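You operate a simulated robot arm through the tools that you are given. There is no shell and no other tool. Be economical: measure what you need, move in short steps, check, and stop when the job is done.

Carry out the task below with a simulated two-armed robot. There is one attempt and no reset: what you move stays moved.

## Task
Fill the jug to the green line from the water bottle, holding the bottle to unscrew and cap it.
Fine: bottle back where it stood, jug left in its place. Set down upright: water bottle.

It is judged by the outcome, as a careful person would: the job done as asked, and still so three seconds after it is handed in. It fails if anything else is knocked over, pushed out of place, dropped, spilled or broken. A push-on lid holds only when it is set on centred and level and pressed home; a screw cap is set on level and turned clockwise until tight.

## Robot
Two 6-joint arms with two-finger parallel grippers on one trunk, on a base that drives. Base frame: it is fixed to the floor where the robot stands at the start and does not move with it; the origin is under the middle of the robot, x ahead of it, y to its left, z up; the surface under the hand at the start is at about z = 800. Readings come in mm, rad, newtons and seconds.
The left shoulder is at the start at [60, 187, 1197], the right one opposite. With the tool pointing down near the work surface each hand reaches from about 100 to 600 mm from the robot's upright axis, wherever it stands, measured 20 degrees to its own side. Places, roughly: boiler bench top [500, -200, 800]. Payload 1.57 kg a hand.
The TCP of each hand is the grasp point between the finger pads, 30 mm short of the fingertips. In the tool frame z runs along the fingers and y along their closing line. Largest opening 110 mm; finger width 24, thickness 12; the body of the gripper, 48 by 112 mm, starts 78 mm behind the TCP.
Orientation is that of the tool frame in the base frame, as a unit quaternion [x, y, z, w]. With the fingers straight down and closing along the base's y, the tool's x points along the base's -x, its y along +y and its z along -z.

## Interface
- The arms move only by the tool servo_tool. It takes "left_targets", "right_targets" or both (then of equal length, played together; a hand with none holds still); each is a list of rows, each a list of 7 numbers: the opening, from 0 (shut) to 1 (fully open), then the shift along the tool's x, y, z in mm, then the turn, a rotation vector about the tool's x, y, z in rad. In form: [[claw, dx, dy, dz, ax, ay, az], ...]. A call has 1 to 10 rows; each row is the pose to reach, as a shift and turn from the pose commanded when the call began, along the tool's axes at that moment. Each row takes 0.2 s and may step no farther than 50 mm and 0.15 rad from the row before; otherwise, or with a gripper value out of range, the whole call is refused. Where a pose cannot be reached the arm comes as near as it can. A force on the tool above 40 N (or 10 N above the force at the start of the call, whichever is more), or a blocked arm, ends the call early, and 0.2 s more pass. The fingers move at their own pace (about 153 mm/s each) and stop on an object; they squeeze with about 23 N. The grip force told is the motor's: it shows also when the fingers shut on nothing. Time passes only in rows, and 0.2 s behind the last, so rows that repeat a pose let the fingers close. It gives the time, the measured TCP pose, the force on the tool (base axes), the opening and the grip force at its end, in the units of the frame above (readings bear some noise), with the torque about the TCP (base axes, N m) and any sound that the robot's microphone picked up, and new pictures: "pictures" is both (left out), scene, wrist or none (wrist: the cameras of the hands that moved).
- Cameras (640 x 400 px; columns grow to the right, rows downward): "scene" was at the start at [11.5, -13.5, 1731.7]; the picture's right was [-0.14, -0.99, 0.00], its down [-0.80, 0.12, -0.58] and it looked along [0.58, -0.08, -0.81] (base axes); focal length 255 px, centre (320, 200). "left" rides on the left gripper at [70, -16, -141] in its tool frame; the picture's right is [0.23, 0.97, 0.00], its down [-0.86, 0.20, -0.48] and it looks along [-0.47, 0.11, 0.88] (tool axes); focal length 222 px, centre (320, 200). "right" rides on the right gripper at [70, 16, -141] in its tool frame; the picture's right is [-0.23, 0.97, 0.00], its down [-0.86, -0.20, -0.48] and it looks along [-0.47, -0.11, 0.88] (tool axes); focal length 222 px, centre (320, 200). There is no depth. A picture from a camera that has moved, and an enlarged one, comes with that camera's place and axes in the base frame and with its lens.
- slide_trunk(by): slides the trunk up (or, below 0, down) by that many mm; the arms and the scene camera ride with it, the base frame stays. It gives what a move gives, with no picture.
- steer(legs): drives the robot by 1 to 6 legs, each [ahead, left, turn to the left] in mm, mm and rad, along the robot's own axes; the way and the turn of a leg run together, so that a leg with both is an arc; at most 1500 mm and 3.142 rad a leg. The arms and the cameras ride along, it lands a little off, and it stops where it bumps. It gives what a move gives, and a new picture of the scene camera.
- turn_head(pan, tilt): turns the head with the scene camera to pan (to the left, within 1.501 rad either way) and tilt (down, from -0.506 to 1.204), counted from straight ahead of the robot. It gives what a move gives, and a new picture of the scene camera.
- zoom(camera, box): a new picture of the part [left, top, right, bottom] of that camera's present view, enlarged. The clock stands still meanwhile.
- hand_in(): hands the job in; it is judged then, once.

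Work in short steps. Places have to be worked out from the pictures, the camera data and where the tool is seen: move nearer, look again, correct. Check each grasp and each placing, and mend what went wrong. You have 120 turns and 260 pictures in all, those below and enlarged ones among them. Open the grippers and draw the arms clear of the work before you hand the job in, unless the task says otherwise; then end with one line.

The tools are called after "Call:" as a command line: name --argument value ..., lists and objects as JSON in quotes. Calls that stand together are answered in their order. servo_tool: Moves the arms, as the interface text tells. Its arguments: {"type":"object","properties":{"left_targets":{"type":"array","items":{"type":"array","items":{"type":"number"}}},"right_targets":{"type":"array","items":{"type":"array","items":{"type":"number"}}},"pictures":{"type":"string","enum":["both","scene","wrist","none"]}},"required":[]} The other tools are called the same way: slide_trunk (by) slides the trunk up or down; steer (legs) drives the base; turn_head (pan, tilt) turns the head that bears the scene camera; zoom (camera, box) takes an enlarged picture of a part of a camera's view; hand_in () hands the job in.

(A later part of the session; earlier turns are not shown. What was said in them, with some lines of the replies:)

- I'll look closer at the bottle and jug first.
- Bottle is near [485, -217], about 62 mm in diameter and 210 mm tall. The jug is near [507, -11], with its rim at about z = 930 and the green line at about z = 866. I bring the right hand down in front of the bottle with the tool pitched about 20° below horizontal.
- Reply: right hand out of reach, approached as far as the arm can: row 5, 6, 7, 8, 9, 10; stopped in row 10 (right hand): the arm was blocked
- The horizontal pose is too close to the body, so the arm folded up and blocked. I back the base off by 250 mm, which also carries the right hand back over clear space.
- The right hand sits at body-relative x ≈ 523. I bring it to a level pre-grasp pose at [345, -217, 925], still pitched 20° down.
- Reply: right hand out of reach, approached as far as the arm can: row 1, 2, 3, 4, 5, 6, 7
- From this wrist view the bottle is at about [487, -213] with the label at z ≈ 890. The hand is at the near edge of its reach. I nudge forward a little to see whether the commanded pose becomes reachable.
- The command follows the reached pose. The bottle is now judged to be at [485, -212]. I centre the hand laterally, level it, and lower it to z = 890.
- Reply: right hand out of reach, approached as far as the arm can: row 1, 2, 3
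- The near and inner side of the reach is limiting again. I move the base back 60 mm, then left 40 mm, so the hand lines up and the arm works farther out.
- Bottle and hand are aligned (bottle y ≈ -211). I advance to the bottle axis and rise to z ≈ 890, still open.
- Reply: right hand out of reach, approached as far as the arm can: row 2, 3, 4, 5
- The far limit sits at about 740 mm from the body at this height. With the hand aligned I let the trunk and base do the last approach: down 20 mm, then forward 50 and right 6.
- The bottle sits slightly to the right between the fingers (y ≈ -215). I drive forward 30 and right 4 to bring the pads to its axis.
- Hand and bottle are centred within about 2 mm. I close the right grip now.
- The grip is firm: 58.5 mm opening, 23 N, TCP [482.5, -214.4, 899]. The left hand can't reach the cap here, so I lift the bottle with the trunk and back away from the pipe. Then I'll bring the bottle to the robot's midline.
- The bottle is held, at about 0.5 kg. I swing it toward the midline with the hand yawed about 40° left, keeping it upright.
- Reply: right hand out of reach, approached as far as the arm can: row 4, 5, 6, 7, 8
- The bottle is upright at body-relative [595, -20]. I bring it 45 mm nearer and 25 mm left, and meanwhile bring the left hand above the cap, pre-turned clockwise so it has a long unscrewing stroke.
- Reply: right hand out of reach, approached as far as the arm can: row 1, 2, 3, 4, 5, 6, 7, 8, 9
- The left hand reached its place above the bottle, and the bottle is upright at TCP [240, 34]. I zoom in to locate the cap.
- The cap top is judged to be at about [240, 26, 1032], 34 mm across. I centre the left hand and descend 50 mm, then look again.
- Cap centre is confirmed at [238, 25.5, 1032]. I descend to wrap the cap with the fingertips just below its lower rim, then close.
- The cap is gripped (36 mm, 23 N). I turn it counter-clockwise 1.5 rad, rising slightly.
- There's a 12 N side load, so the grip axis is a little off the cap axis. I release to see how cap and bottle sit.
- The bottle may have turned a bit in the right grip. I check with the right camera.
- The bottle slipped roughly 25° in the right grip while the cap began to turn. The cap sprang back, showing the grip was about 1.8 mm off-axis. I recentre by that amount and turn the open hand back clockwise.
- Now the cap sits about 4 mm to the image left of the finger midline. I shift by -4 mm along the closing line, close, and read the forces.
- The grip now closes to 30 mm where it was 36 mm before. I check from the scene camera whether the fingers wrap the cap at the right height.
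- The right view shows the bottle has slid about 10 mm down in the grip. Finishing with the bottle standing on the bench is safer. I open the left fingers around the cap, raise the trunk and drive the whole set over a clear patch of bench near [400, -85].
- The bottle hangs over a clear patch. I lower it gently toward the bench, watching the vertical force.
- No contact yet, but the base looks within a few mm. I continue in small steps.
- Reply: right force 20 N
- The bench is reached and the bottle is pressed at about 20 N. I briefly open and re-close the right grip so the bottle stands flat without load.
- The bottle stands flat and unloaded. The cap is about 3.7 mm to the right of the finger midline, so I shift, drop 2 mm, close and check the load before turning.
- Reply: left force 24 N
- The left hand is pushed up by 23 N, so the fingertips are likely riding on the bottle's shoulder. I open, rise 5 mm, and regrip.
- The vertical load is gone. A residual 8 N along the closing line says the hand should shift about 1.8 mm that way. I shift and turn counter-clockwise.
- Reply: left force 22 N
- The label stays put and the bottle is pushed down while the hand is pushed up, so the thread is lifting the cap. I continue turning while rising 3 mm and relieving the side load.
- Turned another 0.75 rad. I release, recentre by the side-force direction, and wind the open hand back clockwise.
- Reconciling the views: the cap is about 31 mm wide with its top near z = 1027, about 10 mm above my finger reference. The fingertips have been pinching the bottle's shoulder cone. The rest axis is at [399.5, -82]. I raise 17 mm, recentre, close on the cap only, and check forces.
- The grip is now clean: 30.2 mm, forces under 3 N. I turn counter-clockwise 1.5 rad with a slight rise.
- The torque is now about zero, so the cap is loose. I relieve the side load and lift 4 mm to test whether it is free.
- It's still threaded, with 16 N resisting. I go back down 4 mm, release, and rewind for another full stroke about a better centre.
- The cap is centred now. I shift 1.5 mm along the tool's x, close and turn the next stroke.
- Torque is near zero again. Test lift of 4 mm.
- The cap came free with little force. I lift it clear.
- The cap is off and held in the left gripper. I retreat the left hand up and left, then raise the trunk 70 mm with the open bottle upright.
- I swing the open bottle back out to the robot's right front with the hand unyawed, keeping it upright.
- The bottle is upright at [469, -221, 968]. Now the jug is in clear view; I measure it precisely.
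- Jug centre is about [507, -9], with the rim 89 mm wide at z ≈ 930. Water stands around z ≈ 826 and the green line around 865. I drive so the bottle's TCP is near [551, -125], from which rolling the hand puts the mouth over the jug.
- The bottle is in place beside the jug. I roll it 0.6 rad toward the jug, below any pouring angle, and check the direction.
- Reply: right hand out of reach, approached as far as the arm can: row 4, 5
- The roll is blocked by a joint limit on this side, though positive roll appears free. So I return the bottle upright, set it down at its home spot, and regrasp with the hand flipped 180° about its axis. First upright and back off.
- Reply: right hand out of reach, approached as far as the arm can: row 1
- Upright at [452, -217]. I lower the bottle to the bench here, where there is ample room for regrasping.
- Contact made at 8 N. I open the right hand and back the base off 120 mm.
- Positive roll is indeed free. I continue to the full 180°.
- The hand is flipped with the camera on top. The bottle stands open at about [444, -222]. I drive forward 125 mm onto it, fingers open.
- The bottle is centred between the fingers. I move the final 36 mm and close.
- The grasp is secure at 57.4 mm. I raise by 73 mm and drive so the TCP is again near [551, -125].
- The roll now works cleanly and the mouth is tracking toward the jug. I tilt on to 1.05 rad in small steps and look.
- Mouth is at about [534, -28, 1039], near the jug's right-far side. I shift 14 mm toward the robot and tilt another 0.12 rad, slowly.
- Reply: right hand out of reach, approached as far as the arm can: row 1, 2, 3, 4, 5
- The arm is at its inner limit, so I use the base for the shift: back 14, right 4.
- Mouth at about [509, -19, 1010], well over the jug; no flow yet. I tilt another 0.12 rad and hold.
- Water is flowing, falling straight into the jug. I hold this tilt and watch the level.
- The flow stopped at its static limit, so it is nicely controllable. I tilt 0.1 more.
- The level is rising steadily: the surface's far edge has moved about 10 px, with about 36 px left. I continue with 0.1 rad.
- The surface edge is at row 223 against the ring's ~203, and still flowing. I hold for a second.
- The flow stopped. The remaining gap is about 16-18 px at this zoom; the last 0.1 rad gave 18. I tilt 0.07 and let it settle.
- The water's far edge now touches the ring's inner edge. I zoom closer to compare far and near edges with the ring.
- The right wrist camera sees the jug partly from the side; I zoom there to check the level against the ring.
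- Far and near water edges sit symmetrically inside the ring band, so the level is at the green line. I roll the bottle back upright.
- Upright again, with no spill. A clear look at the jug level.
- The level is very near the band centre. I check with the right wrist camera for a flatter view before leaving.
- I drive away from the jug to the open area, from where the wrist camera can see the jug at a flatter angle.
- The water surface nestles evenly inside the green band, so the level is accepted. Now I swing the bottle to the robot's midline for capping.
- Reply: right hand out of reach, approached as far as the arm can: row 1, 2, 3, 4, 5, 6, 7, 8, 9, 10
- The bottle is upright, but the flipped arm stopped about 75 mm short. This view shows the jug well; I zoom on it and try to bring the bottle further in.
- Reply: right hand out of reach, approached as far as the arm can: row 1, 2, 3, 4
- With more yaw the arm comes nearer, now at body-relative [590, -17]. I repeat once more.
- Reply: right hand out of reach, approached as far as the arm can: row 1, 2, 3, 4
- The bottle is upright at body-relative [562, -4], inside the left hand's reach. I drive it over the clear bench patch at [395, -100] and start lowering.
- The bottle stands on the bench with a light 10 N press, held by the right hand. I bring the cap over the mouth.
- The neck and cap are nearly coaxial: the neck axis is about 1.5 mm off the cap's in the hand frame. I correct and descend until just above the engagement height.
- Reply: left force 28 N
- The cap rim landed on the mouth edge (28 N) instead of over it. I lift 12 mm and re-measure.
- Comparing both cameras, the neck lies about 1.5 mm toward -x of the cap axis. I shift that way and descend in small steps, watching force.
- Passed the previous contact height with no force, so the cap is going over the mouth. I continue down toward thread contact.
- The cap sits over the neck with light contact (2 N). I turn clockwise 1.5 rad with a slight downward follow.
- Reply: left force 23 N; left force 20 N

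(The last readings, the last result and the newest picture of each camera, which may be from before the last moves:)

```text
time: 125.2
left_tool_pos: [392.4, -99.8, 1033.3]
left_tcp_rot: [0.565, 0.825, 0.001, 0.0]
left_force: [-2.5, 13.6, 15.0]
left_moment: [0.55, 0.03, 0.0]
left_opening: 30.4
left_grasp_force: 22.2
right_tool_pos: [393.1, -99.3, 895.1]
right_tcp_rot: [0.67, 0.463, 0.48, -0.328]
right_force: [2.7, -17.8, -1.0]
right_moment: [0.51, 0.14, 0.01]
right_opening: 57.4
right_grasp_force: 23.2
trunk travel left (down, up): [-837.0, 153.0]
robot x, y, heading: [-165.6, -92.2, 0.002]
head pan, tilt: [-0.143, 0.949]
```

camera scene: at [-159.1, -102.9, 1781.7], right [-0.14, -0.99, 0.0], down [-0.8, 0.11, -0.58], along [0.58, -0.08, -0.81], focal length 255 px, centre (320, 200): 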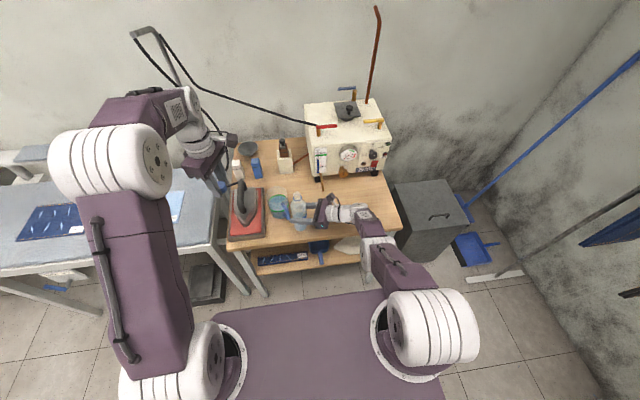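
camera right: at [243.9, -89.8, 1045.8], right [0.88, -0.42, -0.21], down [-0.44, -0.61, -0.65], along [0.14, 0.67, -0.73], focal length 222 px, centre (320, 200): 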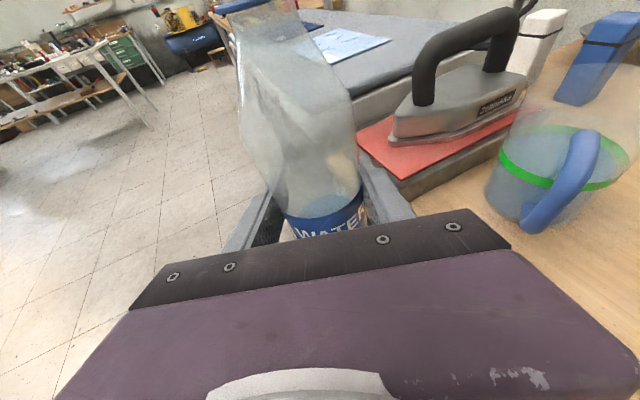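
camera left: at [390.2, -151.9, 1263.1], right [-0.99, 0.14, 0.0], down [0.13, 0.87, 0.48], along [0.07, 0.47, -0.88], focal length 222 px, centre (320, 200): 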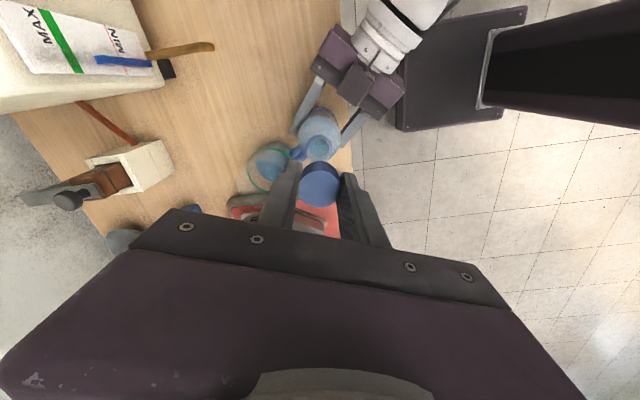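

A full stroke is done with little torque, though a side load of about 14 N built up. I release, rewind counter-clockwise, and re-measure.

Call:
servo_tool --left_targets '[[0.6, 0, 0, 0, 0, 0, 0], [0.6, 0, 0, 0, 0, 0, -0.15], [0.6, 0, 0, 0, 0, 0, -0.3], [0.6, 0, 0, 0, 0, 0, -0.45], [0.6, 0, 0, 0, 0, 0, -0.6], [0.6, 0, 0, 0, 0, 0, -0.75], [0.6, 0, 0, 0, 0, 0, -0.9], [0.6, 0, 0, 0, 0, 0, -1.05], [0.6, 0, 0, 0, 0, 0, -1.2]]' --pictures "none"

Call:
zoom --camera "left" --box '[190, 110, 478, 290]'

Call:
servo_tool --left_targets '[[0.6, 0, 0, 0, 0, 0, -0.15], [0.6, 0, 0, 0, 0, 0, -0.3], [0.6, 0, 0, 0, 0, 0, -0.45], [0.6, 0, 0, 0, 0, 0, -0.6], [0.6, 0, 0, 0, 0, 0, -0.75], [0.6, 0, 0, 0, 0, 0, -0.9], [0.6, 0, 0, 0, 0, 0, -1.05], [0.6, 0, 0, 0, 0, 0, -1.2]]' --pictures "none"

Call:
zoom --camera "left" --box '[190, 110, 478, 290]'

Call:
zoom --camera "scene" --box '[272, 175, 320, 205]'

```text
time: 127.2
left_tool_pos: [392.6, -99.6, 1032.3]
left_tcp_rot: [0.0, 1.0, 0.001, 0.0]
left_force: [-0.5, -0.2, 0.8]
left_moment: [-0.01, -0.01, -0.01]
left_opening: 65.7
left_grasp_force: 0.0
right_tool_pos: [392.4, -97.3, 895.4]
right_tcp_rot: [0.669, 0.464, 0.479, -0.329]
right_force: [-0.1, 4.0, 9.5]
right_moment: [0.11, 0.12, 0.0]
right_opening: 57.5
right_grasp_force: 22.9
trunk travel left (down, up): [-837.0, 153.0]
robot x, y, heading: [-166.3, -90.2, 0.001]
head pan, tilt: [-0.143, 0.949]
```

```text
2.22 times, centred on (334, 200) of left
camera zoom: at [322.3, -115.0, 1174.0], right [-0.23, 0.97, 0.0], down [0.85, 0.2, 0.48], along [0.47, 0.11, -0.88], focal length 494 px, centre (289, 200)
```

zoom: 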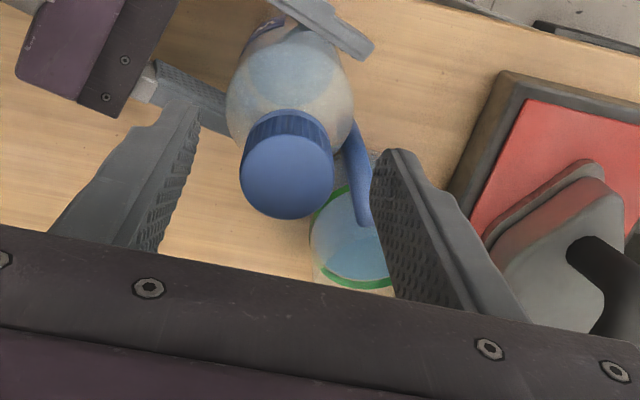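

```text
time: 129.0
left_tool_pos: [392.4, -99.5, 1032.9]
left_tcp_rot: [-0.567, 0.824, 0.0, 0.001]
left_force: [-0.1, 0.5, -0.2]
left_moment: [-0.03, -0.01, 0.01]
left_opening: 65.8
left_grasp_force: 0.1
right_tool_pos: [394.0, -99.7, 894.5]
right_tcp_rot: [0.67, 0.463, 0.479, -0.327]
right_force: [-0.6, 1.7, 9.2]
right_moment: [-0.13, 0.07, -0.01]
right_opening: 57.3
right_grasp_force: 23.4
trunk travel left (down, up): [-837.0, 153.0]
robot x, y, heading: [-169.3, -94.0, -0.001]
head pan, tilt: [-0.143, 0.949]
```

```text
2.22 times, centred on (334, 200) of left
camera zoom: at [382.0, -169.9, 1174.1], right [-0.99, 0.14, 0.0], down [0.12, 0.87, 0.48], along [0.07, 0.47, -0.88], focal length 494 px, centre (289, 200)
```

zoom: 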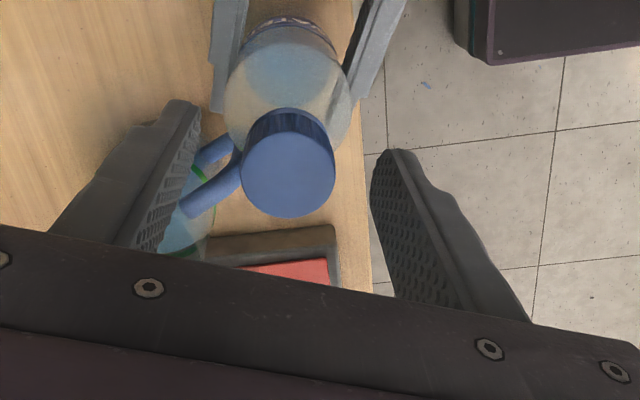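

```text
13.33 times, centred on (296, 190) of scene
camera zoom: at [-157.9, -105.8, 1743.7], right [-0.14, -0.99, 0.0], down [-0.8, 0.12, -0.58], along [0.58, -0.08, -0.81], focal length 3395 px, centre (640, 333)
```

zoom: 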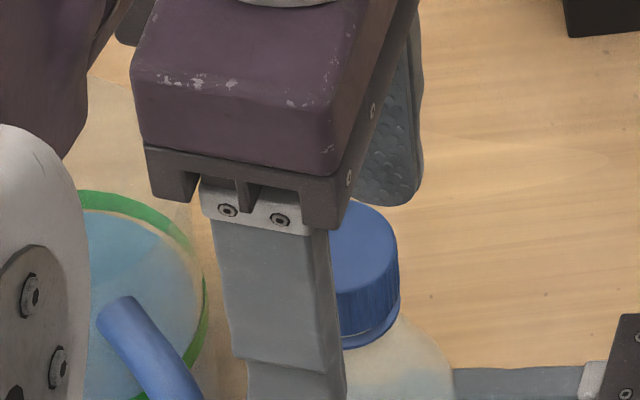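

The cap sits level on the neck and the hand axis is well centred at both orientations. I close and turn the second clockwise stroke.

Call:
servo_tool --left_targets '[[0, 0, 0, 0, 0, 0, 0], [0, 0, 0, 0, 0, 0, 0], [0, 0, 0, 0.5, 0, 0, 0.15], [0, 0, 0, 0.7, 0, 0, 0.3], [0, 0, 0, 0.9, 0, 0, 0.45], [0, 0, 0, 1.1, 0, 0, 0.6], [0, 0, 0, 1.2, 0, 0, 0.75], [0, 0, 0, 1.3, 0, 0, 0.9], [0, 0, 0, 1.4, 0, 0, 1.05], [0, 0, 0, 1.5, 0, 0, 1.2]]' --pictures "none"

Call:
servo_tool --left_targets '[[0, 0, 0, 0.1, 0, 0, 0.15], [0, 0, 0, 0.2, 0, 0, 0.3], [0, 0, 0, 0.3, 0, 0, 0.45], [0, 0, 0, 0.4, 0, 0, 0.6], [0, 0, 0, 0.5, 0, 0, 0.75], [0, 0, 0, 0.6, 0, 0, 0.9], [0, 0, 0, 0.7, 0, 0, 1.05], [0, 0, 0, 0.8, 0, 0, 1.2]]' --pictures "none"

Call:
zoom --camera "scene" --box '[272, 175, 320, 205]'

```text
time: 131.2
left_tool_pos: [393.4, -101.1, 1031.5]
left_tcp_rot: [0.001, 1.0, 0.001, 0.0]
left_force: [-3.1, 0.0, 5.5]
left_moment: [0.14, 0.36, 0.01]
left_opening: 30.4
left_grasp_force: 22.7
right_tool_pos: [393.8, -98.0, 894.6]
right_tcp_rot: [0.669, 0.463, 0.479, -0.328]
right_force: [3.4, 0.6, 3.6]
right_moment: [-0.05, 0.23, 0.0]
right_opening: 57.3
right_grasp_force: 23.2
trunk travel left (down, up): [-837.0, 153.0]
robot x, y, heading: [-167.5, -91.1, -0.002]
head pan, tilt: [-0.143, 0.949]
```

```text
time: 133.0
left_tool_pos: [394.4, -102.1, 1030.9]
left_tcp_rot: [0.566, 0.825, 0.0, 0.001]
left_force: [-2.8, 0.0, 9.8]
left_moment: [0.05, 0.04, 0.37]
left_opening: 30.2
left_grasp_force: 23.4
right_tool_pos: [392.8, -98.5, 895.5]
right_tcp_rot: [0.669, 0.464, 0.479, -0.328]
right_force: [5.1, 1.4, 0.9]
right_moment: [-0.17, 0.46, -0.37]
right_opening: 57.3
right_grasp_force: 23.1
trunk travel left (down, up): [-837.0, 153.0]
robot x, y, heading: [-166.3, -93.7, 0.0]
head pan, tilt: [-0.143, 0.949]
```

```text
13.33 times, centred on (296, 190) of scene
camera zoom: at [-157.8, -106.0, 1743.7], right [-0.14, -0.99, 0.0], down [-0.8, 0.12, -0.58], along [0.58, -0.08, -0.81], focal length 3395 px, centre (640, 333)
```

zoom: 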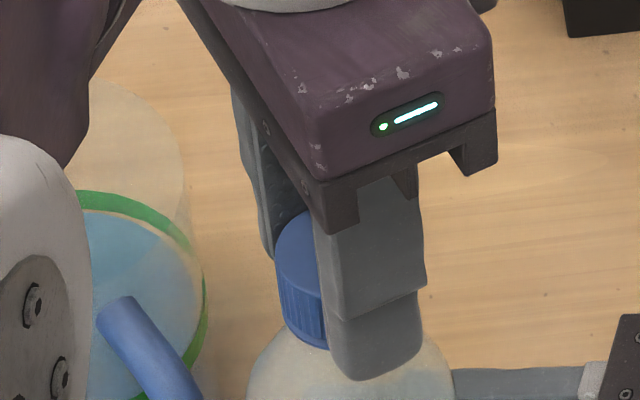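

Torque has risen to 0.37 Nm, so the thread is tightening. I try a bit further.

Call:
servo_tool --left_targets '[[0, 0, 0, 0, 0, 0, 0.1], [0, 0, 0, 0, 0, 0, 0.2], [0, 0, 0, 0, 0, 0, 0.3], [0, 0, 0, 0, 0, 0, 0.4]]' --pictures "none"

Call:
zoom --camera "right" --box '[140, 0, 460, 260]'

```text
time: 134.0
left_tool_pos: [392.1, -101.0, 1030.2]
left_tcp_rot: [0.718, 0.696, 0.0, -0.001]
left_force: [0.1, 0.7, 0.4]
left_moment: [0.02, -0.02, 0.45]
left_opening: 29.8
left_grasp_force: 22.5
right_tool_pos: [393.4, -98.1, 895.1]
right_tcp_rot: [0.669, 0.463, 0.479, -0.329]
right_force: [-1.9, -1.0, 5.9]
right_moment: [0.0, 0.17, -0.43]
right_opening: 57.1
right_grasp_force: 23.4
trunk travel left (down, up): [-837.0, 153.0]
robot x, y, heading: [-165.7, -90.9, -0.0]
head pan, tilt: [-0.143, 0.949]
```

```text
1.54 times, centred on (300, 130) of right
camera zoom: at [367.3, -207.9, 1008.3], right [0.89, -0.42, -0.21], down [-0.44, -0.61, -0.65], along [0.14, 0.67, -0.73], focal length 342 px, centre (351, 308)
```

zoom: 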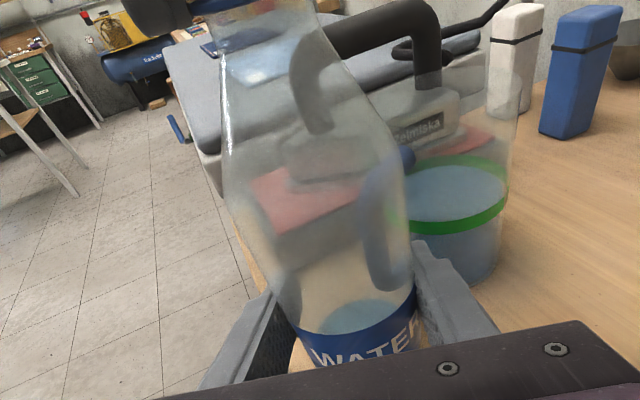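

Torque saturates at 0.45 Nm, the finger-slip limit. One confirming stroke: release, rewind, regrip and turn again.

Call:
servo_tool --left_targets '[[0.6, 0, 0, 0, 0, 0, 0], [0.6, 0, 0, 0, 0, 0, -0.15], [0.6, 0, 0, 0, 0, 0, -0.3], [0.6, 0, 0, 0, 0, 0, -0.45], [0.6, 0, 0, 0, 0, 0, -0.6], [0.6, 0, 0, 0, 0, 0, -0.75], [0.6, 0, 0, 0, 0, 0, -0.9], [0.6, 0, 0, 0, 0, 0, -1.05], [0.6, 0, 0, 0, 0, 0, -1.2], [0.6, 0, 0, 0, 0, 0, -1.35]]' --pictures "none"

Call:
zoom --camera "left" --box '[190, 110, 478, 290]'

Call:
servo_tool --left_targets '[[0, 0, 0, 0, 0, 0, 0], [0, 0, 0, 0, 0, 0, 0], [0, 0, 0, 0.3, 0, 0, 0.15], [0, 0, 0, 0.3, 0, 0, 0.3], [0, 0, 0, 0.3, 0, 0, 0.4]]' --pictures "none"

```text
time: 136.2
left_tool_pos: [392.0, -99.7, 1030.5]
left_tcp_rot: [0.124, 0.992, 0.0, 0.0]
left_force: [0.0, -0.2, 0.4]
left_moment: [-0.01, -0.01, -0.03]
left_opening: 66.0
left_grasp_force: 0.1
right_tool_pos: [393.9, -97.8, 893.9]
right_tcp_rot: [0.67, 0.464, 0.479, -0.328]
right_force: [-0.3, 0.4, 6.4]
right_moment: [0.0, 0.18, -0.03]
right_opening: 57.2
right_grasp_force: 22.5
trunk travel left (down, up): [-837.0, 153.0]
robot x, y, heading: [-165.4, -91.6, 0.006]
head pan, tilt: [-0.143, 0.949]
```

```text
2.22 times, centred on (334, 200) of left
camera zoom: at [320.7, -97.7, 1171.7], right [0.02, 1.0, 0.0], down [0.88, -0.02, 0.48], along [0.48, -0.01, -0.88], focal length 494 px, centre (289, 200)
```

zoom: 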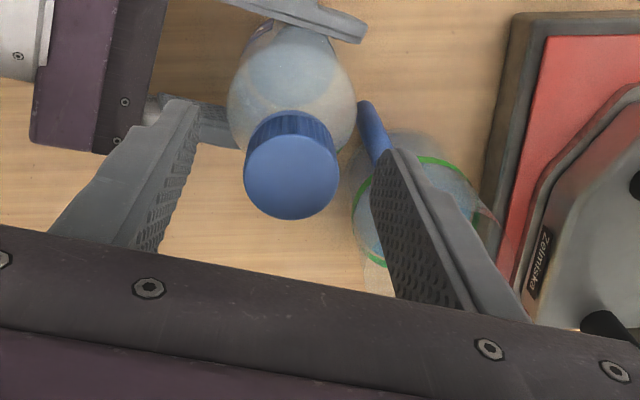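

```text
time: 137.4
left_tool_pos: [392.2, -100.8, 1030.1]
left_tcp_rot: [0.32, 0.947, 0.0, 0.0]
left_force: [0.2, 3.6, 0.2]
left_moment: [0.1, -0.04, 0.36]
left_opening: 30.0
left_grasp_force: 22.9
right_tool_pos: [393.5, -99.0, 893.8]
right_tcp_rot: [0.669, 0.463, 0.48, -0.328]
right_force: [-1.0, -3.5, 5.7]
right_moment: [0.44, 0.09, -0.35]
right_opening: 57.4
right_grasp_force: 23.5
trunk travel left (down, up): [-837.0, 153.0]
robot x, y, heading: [-167.8, -90.7, 0.0]
head pan, tilt: [-0.143, 0.949]
```

Torque built right away (0.36 Nm). I turn a further 0.75 rad to bring it fully tight.

Call:
servo_tool --left_targets '[[0, 0, 0, 0, 0, 0, 0.15], [0, 0, 0, 0, 0, 0, 0.3], [0, 0, 0, 0, 0, 0, 0.45], [0, 0, 0, 0, 0, 0, 0.6], [0, 0, 0, 0, 0, 0, 0.75]]' --pictures "none"

Call:
zoom --camera "right" --box '[140, 0, 460, 260]'

```text
time: 138.6
left_tool_pos: [392.2, -99.9, 1030.9]
left_tcp_rot: [0.644, 0.765, 0.0, 0.0]
left_force: [-0.2, 0.7, 1.1]
left_moment: [0.02, -0.09, 0.41]
left_opening: 30.2
left_grasp_force: 23.6
right_tool_pos: [394.0, -98.2, 894.3]
right_tcp_rot: [0.67, 0.463, 0.479, -0.327]
right_force: [-0.1, -0.7, 6.3]
right_moment: [-0.27, 0.14, -0.36]
right_opening: 57.0
right_grasp_force: 23.2
trunk travel left (down, up): [-837.0, 153.0]
robot x, y, heading: [-168.1, -90.1, -0.003]
head pan, tilt: [-0.143, 0.949]
```

```text
1.54 times, centred on (300, 130) of right
camera zoom: at [367.5, -208.0, 1008.3], right [0.88, -0.42, -0.21], down [-0.44, -0.61, -0.65], along [0.14, 0.67, -0.73], focal length 342 px, centre (351, 308)
```

zoom: 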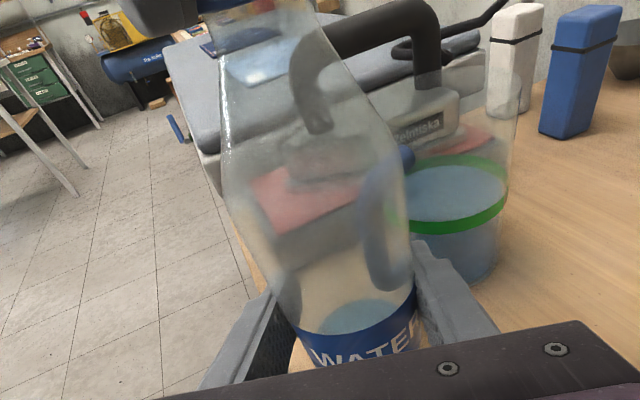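

The bottle doesn't rotate and the torque saturates, so it seems tight. I open, lift the left hand clear, and inspect the cap's seat.

Call:
servo_tool --left_targets '[[0.6, 0, 0, 0, 0, 0, 0], [0.6, 0, 0, 0, 0, 0, 0], [0.6, 0, 0, -40, 0, 0, 0], [0.6, 0, 0, -80, 0, 0, 0]]' --pictures "none"

Call:
zoom --camera "scene" --box '[272, 175, 320, 205]'

Call:
zoom --camera "left" --box '[256, 90, 384, 170]'

Call:
zoom --camera "right" --box '[200, 0, 360, 100]'

```text
time: 139.6
left_tool_pos: [392.0, -101.1, 1111.1]
left_tcp_rot: [0.644, 0.765, 0.0, 0.0]
left_force: [-0.2, -0.1, 0.5]
left_moment: [0.03, 0.01, 0.0]
left_opening: 66.0
left_grasp_force: 0.0
right_tool_pos: [393.7, -98.5, 895.4]
right_tcp_rot: [0.669, 0.464, 0.479, -0.329]
right_force: [-0.6, -1.1, 7.1]
right_moment: [-0.14, 0.08, 0.01]
right_opening: 57.1
right_grasp_force: 23.1
trunk travel left (down, up): [-837.0, 153.0]
robot x, y, heading: [-165.9, -89.9, -0.002]
head pan, tilt: [-0.143, 0.949]
```

```text
13.33 times, centred on (296, 190) of scene
camera zoom: at [-157.2, -106.1, 1743.6], right [-0.14, -0.99, 0.0], down [-0.8, 0.12, -0.58], along [0.58, -0.08, -0.81], focal length 3395 px, centre (640, 333)
```

zoom: 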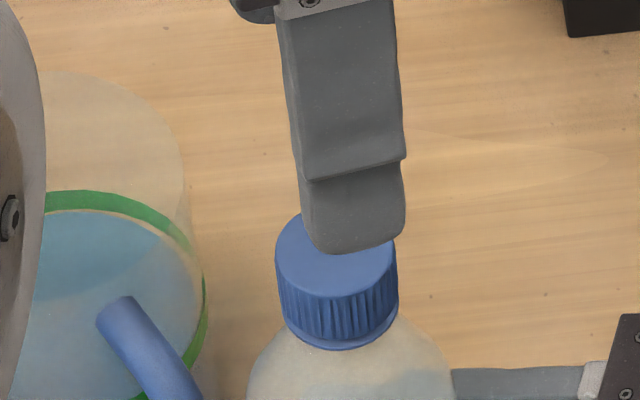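

```text
5.00 times, centred on (320, 130) of left
camera zoom: at [364.3, -32.3, 1252.3], right [0.92, 0.39, 0.0], down [0.34, -0.81, 0.48], along [0.19, -0.44, -0.88], focal length 1111 px, centre (320, 550)
```

zoom: 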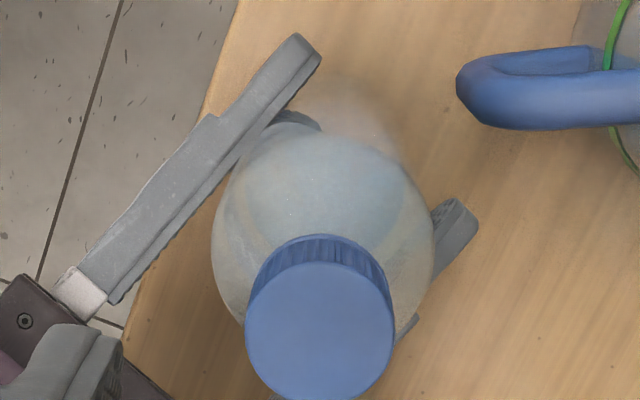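

```text
4.00 times, centred on (280, 50) of right
camera zoom: at [367.5, -207.9, 1008.2], right [0.88, -0.42, -0.21], down [-0.44, -0.61, -0.65], along [0.14, 0.67, -0.73], focal length 888 px, centre (480, 800)
```

zoom: 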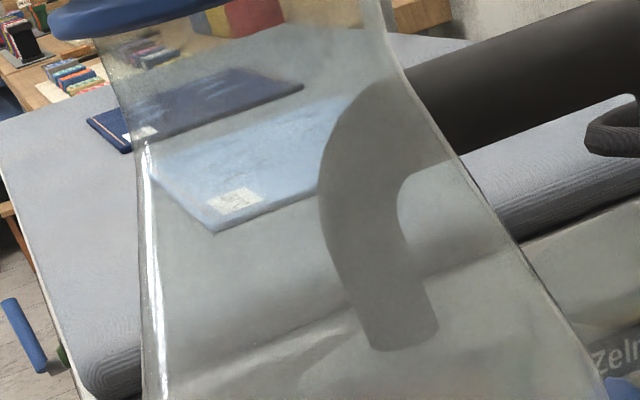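

The cap is level and flush on the neck ring. I retreat the left hand, lift the bottle 25 mm, and drive toward its home at [480, -214].

Call:
servo_tool --left_targets '[[0.6, 42, -7, -12, 0, 0, 0], [0.6, 84, -14, -24, 0, 0, 0], [0.6, 125, -21, -36, 0, 0, 0], [0.6, 167, -28, -48, 0, 0, 0], [0.6, 209, -35, -60, 0, 0, 0]]' --pictures "none"

Call:
slide_trunk --by 25

Call:
steer --legs '[[0, -116, 0], [87, 0, 0]]'

```text
time: 140.8
left_tool_pos: [322.9, 98.6, 1169.0]
left_tcp_rot: [0.644, 0.765, -0.001, 0.001]
left_force: [0.1, 0.1, -0.4]
left_moment: [-0.01, -0.02, 0.0]
left_opening: 65.9
left_grasp_force: 0.1
right_tool_pos: [393.1, -98.1, 894.8]
right_tcp_rot: [0.67, 0.463, 0.479, -0.327]
right_force: [0.6, -1.5, 5.6]
right_moment: [-0.21, 0.04, 0.01]
right_opening: 57.2
right_grasp_force: 23.0
trunk travel left (down, up): [-837.0, 153.0]
robot x, y, heading: [-164.7, -93.0, -0.0]
head pan, tilt: [-0.143, 0.949]
```

```text
time: 141.5
left_tool_pos: [324.8, 99.5, 1195.1]
left_tcp_rot: [0.644, 0.765, 0.0, 0.0]
left_force: [-0.5, -0.8, 1.1]
left_moment: [-0.01, 0.04, -0.01]
left_opening: 65.9
left_grasp_force: 0.1
right_tool_pos: [393.3, -98.7, 919.2]
right_tcp_rot: [0.67, 0.464, 0.478, -0.328]
right_force: [0.2, 1.3, -1.7]
right_moment: [0.02, 0.01, 0.0]
right_opening: 57.1
right_grasp_force: 23.3
trunk travel left (down, up): [-862.0, 128.0]
robot x, y, heading: [-168.2, -91.3, 0.001]
head pan, tilt: [-0.143, 0.949]
```

```text
time: 143.4
left_tool_pos: [405.8, -16.8, 1196.9]
left_tcp_rot: [0.644, 0.765, 0.001, 0.001]
left_force: [0.1, -0.4, -0.4]
left_moment: [-0.02, -0.03, 0.0]
left_opening: 65.9
left_grasp_force: 0.1
right_tool_pos: [477.3, -213.4, 920.7]
right_tcp_rot: [0.668, 0.465, 0.479, -0.329]
right_force: [0.1, -0.3, -2.1]
right_moment: [-0.03, -0.01, -0.06]
right_opening: 57.3
right_grasp_force: 22.7
trunk travel left (down, up): [-862.0, 128.0]
robot x, y, heading: [-80.4, -208.6, -0.003]
head pan, tilt: [-0.143, 0.949]
camera scene: at [-75.0, -222.5, 1768.7], right [-0.14, -0.99, 0.0], down [-0.8, 0.12, -0.58], along [0.58, -0.08, -0.81], focal length 255 px, centre (320, 200)
```

scene: 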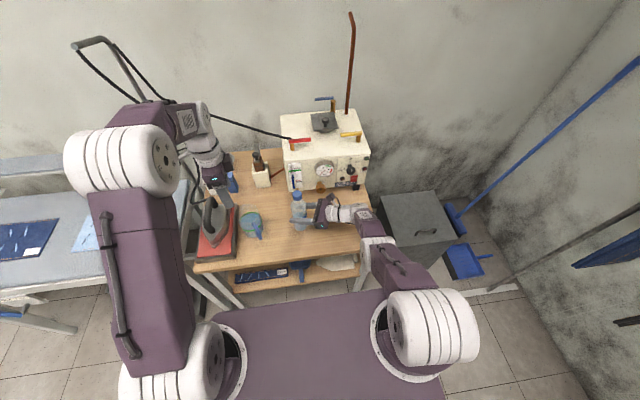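

The bottle hangs over its home spot at TCP [478, -213]. I lower it to the bench.

Call:
slide_trunk --by -21

Call:
slide_trunk --by -2

Call:
slide_trunk --by -1.5

```text
time: 144.1
left_tool_pos: [410.7, -17.0, 1173.1]
left_tcp_rot: [0.644, 0.765, -0.001, 0.0]
left_force: [0.8, 0.7, 0.1]
left_moment: [0.01, 0.06, -0.02]
left_opening: 66.0
left_grasp_force: 0.1
right_tool_pos: [481.1, -214.0, 897.3]
right_tcp_rot: [0.67, 0.464, 0.477, -0.329]
right_force: [0.5, 0.3, -2.1]
right_moment: [-0.02, 0.01, -0.02]
right_opening: 57.2
right_grasp_force: 23.0
trunk travel left (down, up): [-841.0, 149.0]
robot x, y, heading: [-81.6, -209.2, -0.0]
head pan, tilt: [-0.143, 0.949]
```

```text
time: 144.6
left_tool_pos: [410.5, -15.7, 1171.4]
left_tcp_rot: [0.644, 0.765, 0.0, 0.0]
left_force: [0.4, 0.0, -0.3]
left_moment: [0.02, -0.03, 0.01]
left_opening: 65.8
left_grasp_force: 0.1
right_tool_pos: [481.1, -213.5, 894.9]
right_tcp_rot: [0.669, 0.463, 0.479, -0.329]
right_force: [-0.5, -0.1, -1.5]
right_moment: [-0.01, 0.02, 0.0]
right_opening: 57.0
right_grasp_force: 23.1
trunk travel left (down, up): [-839.0, 151.0]
robot x, y, heading: [-80.9, -210.4, 0.001]
head pan, tilt: [-0.143, 0.949]
```

```text
time: 145.1
left_tool_pos: [410.2, -15.1, 1170.5]
left_tcp_rot: [0.644, 0.765, -0.001, 0.0]
left_force: [-0.3, -0.7, 0.0]
left_moment: [-0.02, 0.0, -0.03]
left_opening: 66.0
left_grasp_force: 0.0
right_tool_pos: [482.0, -213.2, 895.3]
right_tcp_rot: [0.669, 0.463, 0.479, -0.328]
right_force: [-0.7, 0.0, -0.5]
right_moment: [-0.03, 0.06, -0.02]
right_opening: 57.2
right_grasp_force: 23.2
trunk travel left (down, up): [-838.0, 152.0]
robot x, y, heading: [-82.7, -209.6, 0.001]
head pan, tilt: [-0.143, 0.949]
```

Just touching (weight carried by the bench). One more mm, then I release and withdraw straight back along the finger direction.

Call:
slide_trunk --by -1

Call:
servo_tool --right_targets '[[0.7, 0, 0, 0, 0, 0, 0], [1, 0, 0, 0, 0, 0, 0], [1, 0, 0, 0, 0, 0, 0], [1, 0, 0, 0, 0, 0, 0]]' --pictures "wrist"

```text
time: 145.6
left_tool_pos: [408.7, -14.7, 1170.4]
left_tcp_rot: [0.644, 0.765, -0.001, 0.0]
left_force: [-0.2, -0.8, 0.1]
left_moment: [0.02, -0.03, -0.01]
left_opening: 66.2
left_grasp_force: 0.1
right_tool_pos: [480.7, -212.0, 894.9]
right_tcp_rot: [0.669, 0.464, 0.479, -0.328]
right_force: [0.0, -1.1, 5.4]
right_moment: [-0.16, 0.14, 0.02]
right_opening: 57.4
right_grasp_force: 22.5
trunk travel left (down, up): [-837.0, 153.0]
robot x, y, heading: [-82.1, -207.0, -0.002]
head pan, tilt: [-0.143, 0.949]
```

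```text
time: 146.6
left_tool_pos: [408.0, -14.1, 1171.6]
left_tcp_rot: [0.644, 0.765, 0.0, 0.002]
left_force: [0.9, 0.6, 0.0]
left_moment: [-0.01, 0.0, -0.02]
left_opening: 66.1
left_grasp_force: 0.0
right_tool_pos: [478.3, -212.9, 892.7]
right_tcp_rot: [0.67, 0.464, 0.477, -0.329]
right_force: [-13.5, 4.1, -5.6]
right_moment: [0.09, 0.59, 0.19]
right_opening: 97.2
right_grasp_force: 0.1
trunk travel left (down, up): [-837.0, 153.0]
robot x, y, heading: [-82.0, -206.3, -0.001]
head pan, tilt: [-0.143, 0.949]
camera right: at [451.9, -321.6, 1007.1], right [0.89, -0.41, -0.21], down [-0.44, -0.62, -0.65], along [0.14, 0.67, -0.73], focal length 222 px, centre (320, 200)
```

right: 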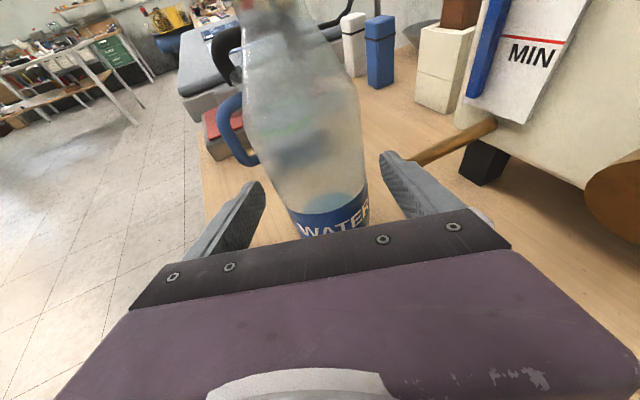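

The outer finger is pressing against the boiler's drain pipe (13 N). I narrow the opening to relieve it at once.

Call:
servo_tool --right_targets '[[0.7, 0, 0, 0, 0, 0, 0], [0.7, 0, 0, 0, 0, 0, 0]]' --pictures "wrist"

```text
time: 147.2
left_tool_pos: [409.8, -15.4, 1170.3]
left_tcp_rot: [0.644, 0.765, 0.0, 0.0]
left_force: [0.6, 0.5, 0.5]
left_moment: [0.01, 0.02, -0.04]
left_opening: 66.1
left_grasp_force: 0.1
right_tool_pos: [481.8, -212.3, 894.7]
right_tcp_rot: [0.669, 0.464, 0.479, -0.328]
right_force: [-1.0, 1.0, -0.8]
right_moment: [-0.02, 0.0, 0.01]
right_opening: 77.3
right_grasp_force: 0.1
trunk travel left (down, up): [-837.0, 153.0]
robot x, y, heading: [-78.2, -205.2, -0.001]
head pan, tilt: [-0.143, 0.949]
camera right: at [453.9, -322.8, 1007.9], right [0.89, -0.42, -0.21], down [-0.44, -0.61, -0.65], along [0.14, 0.67, -0.73], focal length 222 px, centre (320, 200)
```

right: 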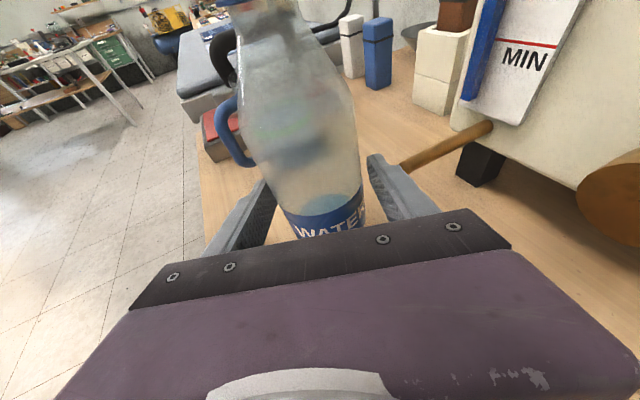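

Force relieved and the bottle stands free with 10 mm on each side. I withdraw by driving straight back along the finger axis.

Call:
steer --legs '[[-41, -105, 0]]'

Call:
zoom --camera "right" --box '[0, 0, 640, 400]'

```text
time: 148.4
left_tool_pos: [369.3, -119.7, 1168.4]
left_tcp_rot: [0.644, 0.765, -0.001, 0.001]
left_force: [-0.1, -0.2, -0.4]
left_moment: [-0.03, 0.01, 0.04]
left_opening: 65.9
left_grasp_force: 0.2
right_tool_pos: [440.3, -317.8, 893.1]
right_tcp_rot: [0.67, 0.463, 0.478, -0.328]
right_force: [1.1, -0.3, 0.3]
right_moment: [0.03, 0.0, -0.01]
right_opening: 76.9
right_grasp_force: 0.1
trunk travel left (down, up): [-837.0, 153.0]
robot x, y, heading: [-121.9, -309.8, 0.003]
head pan, tilt: [-0.143, 0.949]
camera scene: at [-110.0, -324.1, 1743.2], right [-0.14, -0.99, 0.0], down [-0.8, 0.12, -0.58], along [0.58, -0.08, -0.81], focal length 255 px, centre (320, 200)
```

scene: 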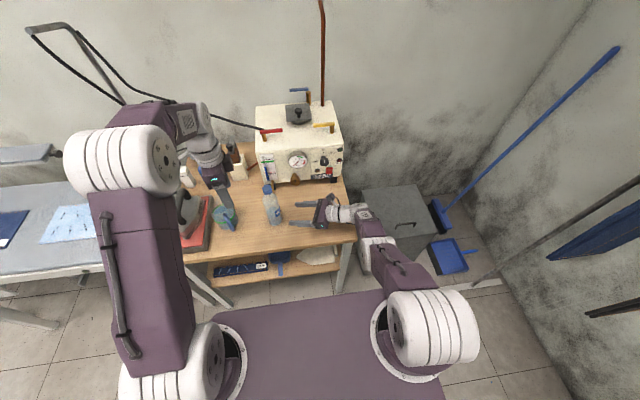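

```text
1.00 times, centred on (320, 200) of right (not enlarged: the box is as wide or as high as the picture)
camera zoom: at [413.6, -427.1, 1007.1], right [0.88, -0.42, -0.21], down [-0.44, -0.61, -0.65], along [0.14, 0.67, -0.73], focal length 222 px, centre (320, 200)
```

zoom: 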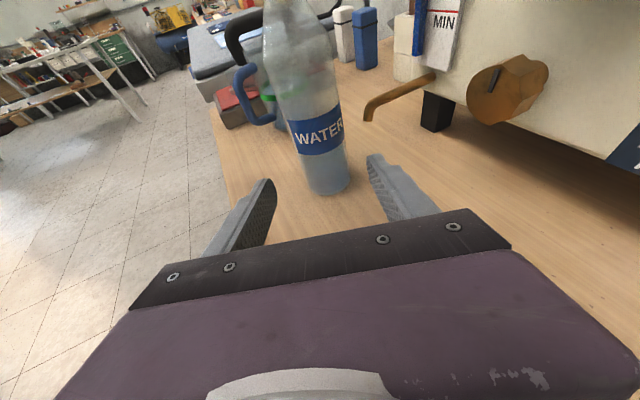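

The bottle stands upright and free. I back the robot away and open the grippers.

Call:
steer --legs '[[-300, 0, 0]]'

Call:
servo_tool --left_targets '[[1, 0, 0, 0, 0, 0, 0], [1, 0, 0, 0, 0, 0, 0]]' --right_targets '[[1, 0, 0, 0, 0, 0, 0], [1, 0, 0, 0, 0, 0, 0]]' --pictures "none"

Call:
zoom --camera "scene" --box '[190, 120, 350, 220]'

```text
time: 150.5
left_tool_pos: [68.5, -121.0, 1167.9]
left_tcp_rot: [0.644, 0.765, -0.001, -0.001]
left_force: [0.4, -0.4, -1.3]
left_moment: [0.0, -0.02, -0.01]
left_opening: 65.9
left_grasp_force: 0.0
right_tool_pos: [138.6, -317.6, 893.2]
right_tcp_rot: [0.671, 0.463, 0.478, -0.328]
right_force: [-0.4, 0.9, 0.0]
right_moment: [-0.02, 0.03, -0.06]
right_opening: 77.0
right_grasp_force: 0.0
trunk travel left (down, up): [-837.0, 153.0]
robot x, y, heading: [-423.1, -310.7, 0.001]
head pan, tilt: [-0.143, 0.949]
camera scene: at [-410.0, -326.1, 1743.1], right [-0.14, -0.99, 0.0], down [-0.81, 0.12, -0.58], along [0.58, -0.08, -0.81], focal length 255 px, centre (320, 200)
```

scene: 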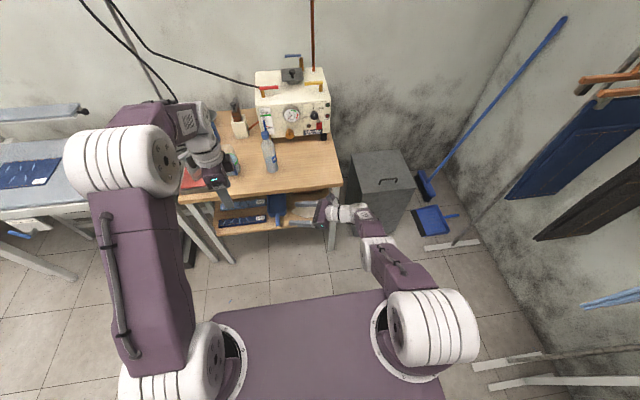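

```text
time: 151.1
left_tool_pos: [68.1, -120.5, 1168.5]
left_tcp_rot: [0.644, 0.765, 0.0, -0.001]
left_force: [-0.6, 0.3, 0.8]
left_moment: [-0.02, 0.0, -0.01]
left_opening: 109.9
left_grasp_force: 0.0
right_tool_pos: [138.2, -318.5, 893.2]
right_tcp_rot: [0.67, 0.463, 0.478, -0.329]
right_force: [-0.3, 0.0, 0.6]
right_moment: [0.0, 0.01, 0.04]
right_opening: 109.9
right_grasp_force: 0.0
trunk travel left (down, up): [-837.0, 153.0]
robot x, y, heading: [-421.3, -313.1, -0.001]
head pan, tilt: [-0.143, 0.949]
```

```text
4.00 times, centred on (270, 170) of scene
camera zoom: at [-411.6, -326.0, 1743.2], right [-0.14, -0.99, 0.0], down [-0.8, 0.12, -0.58], along [0.58, -0.08, -0.81], focal length 1019 px, centre (520, 320)
```

zoom: 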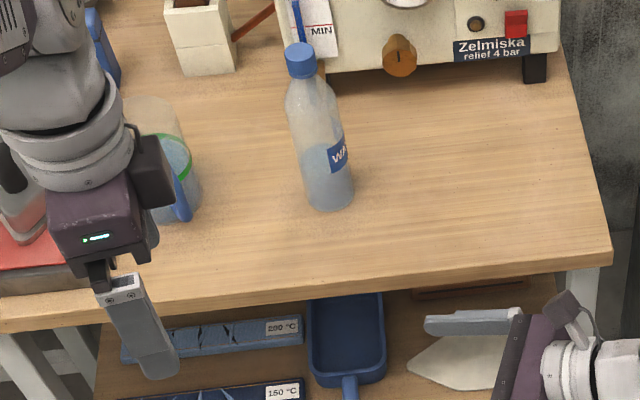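

The bottle is capped and upright at its home place (about [485, -213]), the jug stands untouched at the green line, and both grippers are open and clear. I hand in.

Call:
hand_in

```text
The job is handed in.
```

I filled the jug to the green line and left it in its place; the level looks about 2 mm below the middle of the band. The bottle is capped tight and stands upright where it was, within about 1 cm by the camera. Nothing spilled or fell in the pictures I took. One finger pressed the boiler's drain pipe at about 13 N as I let go of the bottle.
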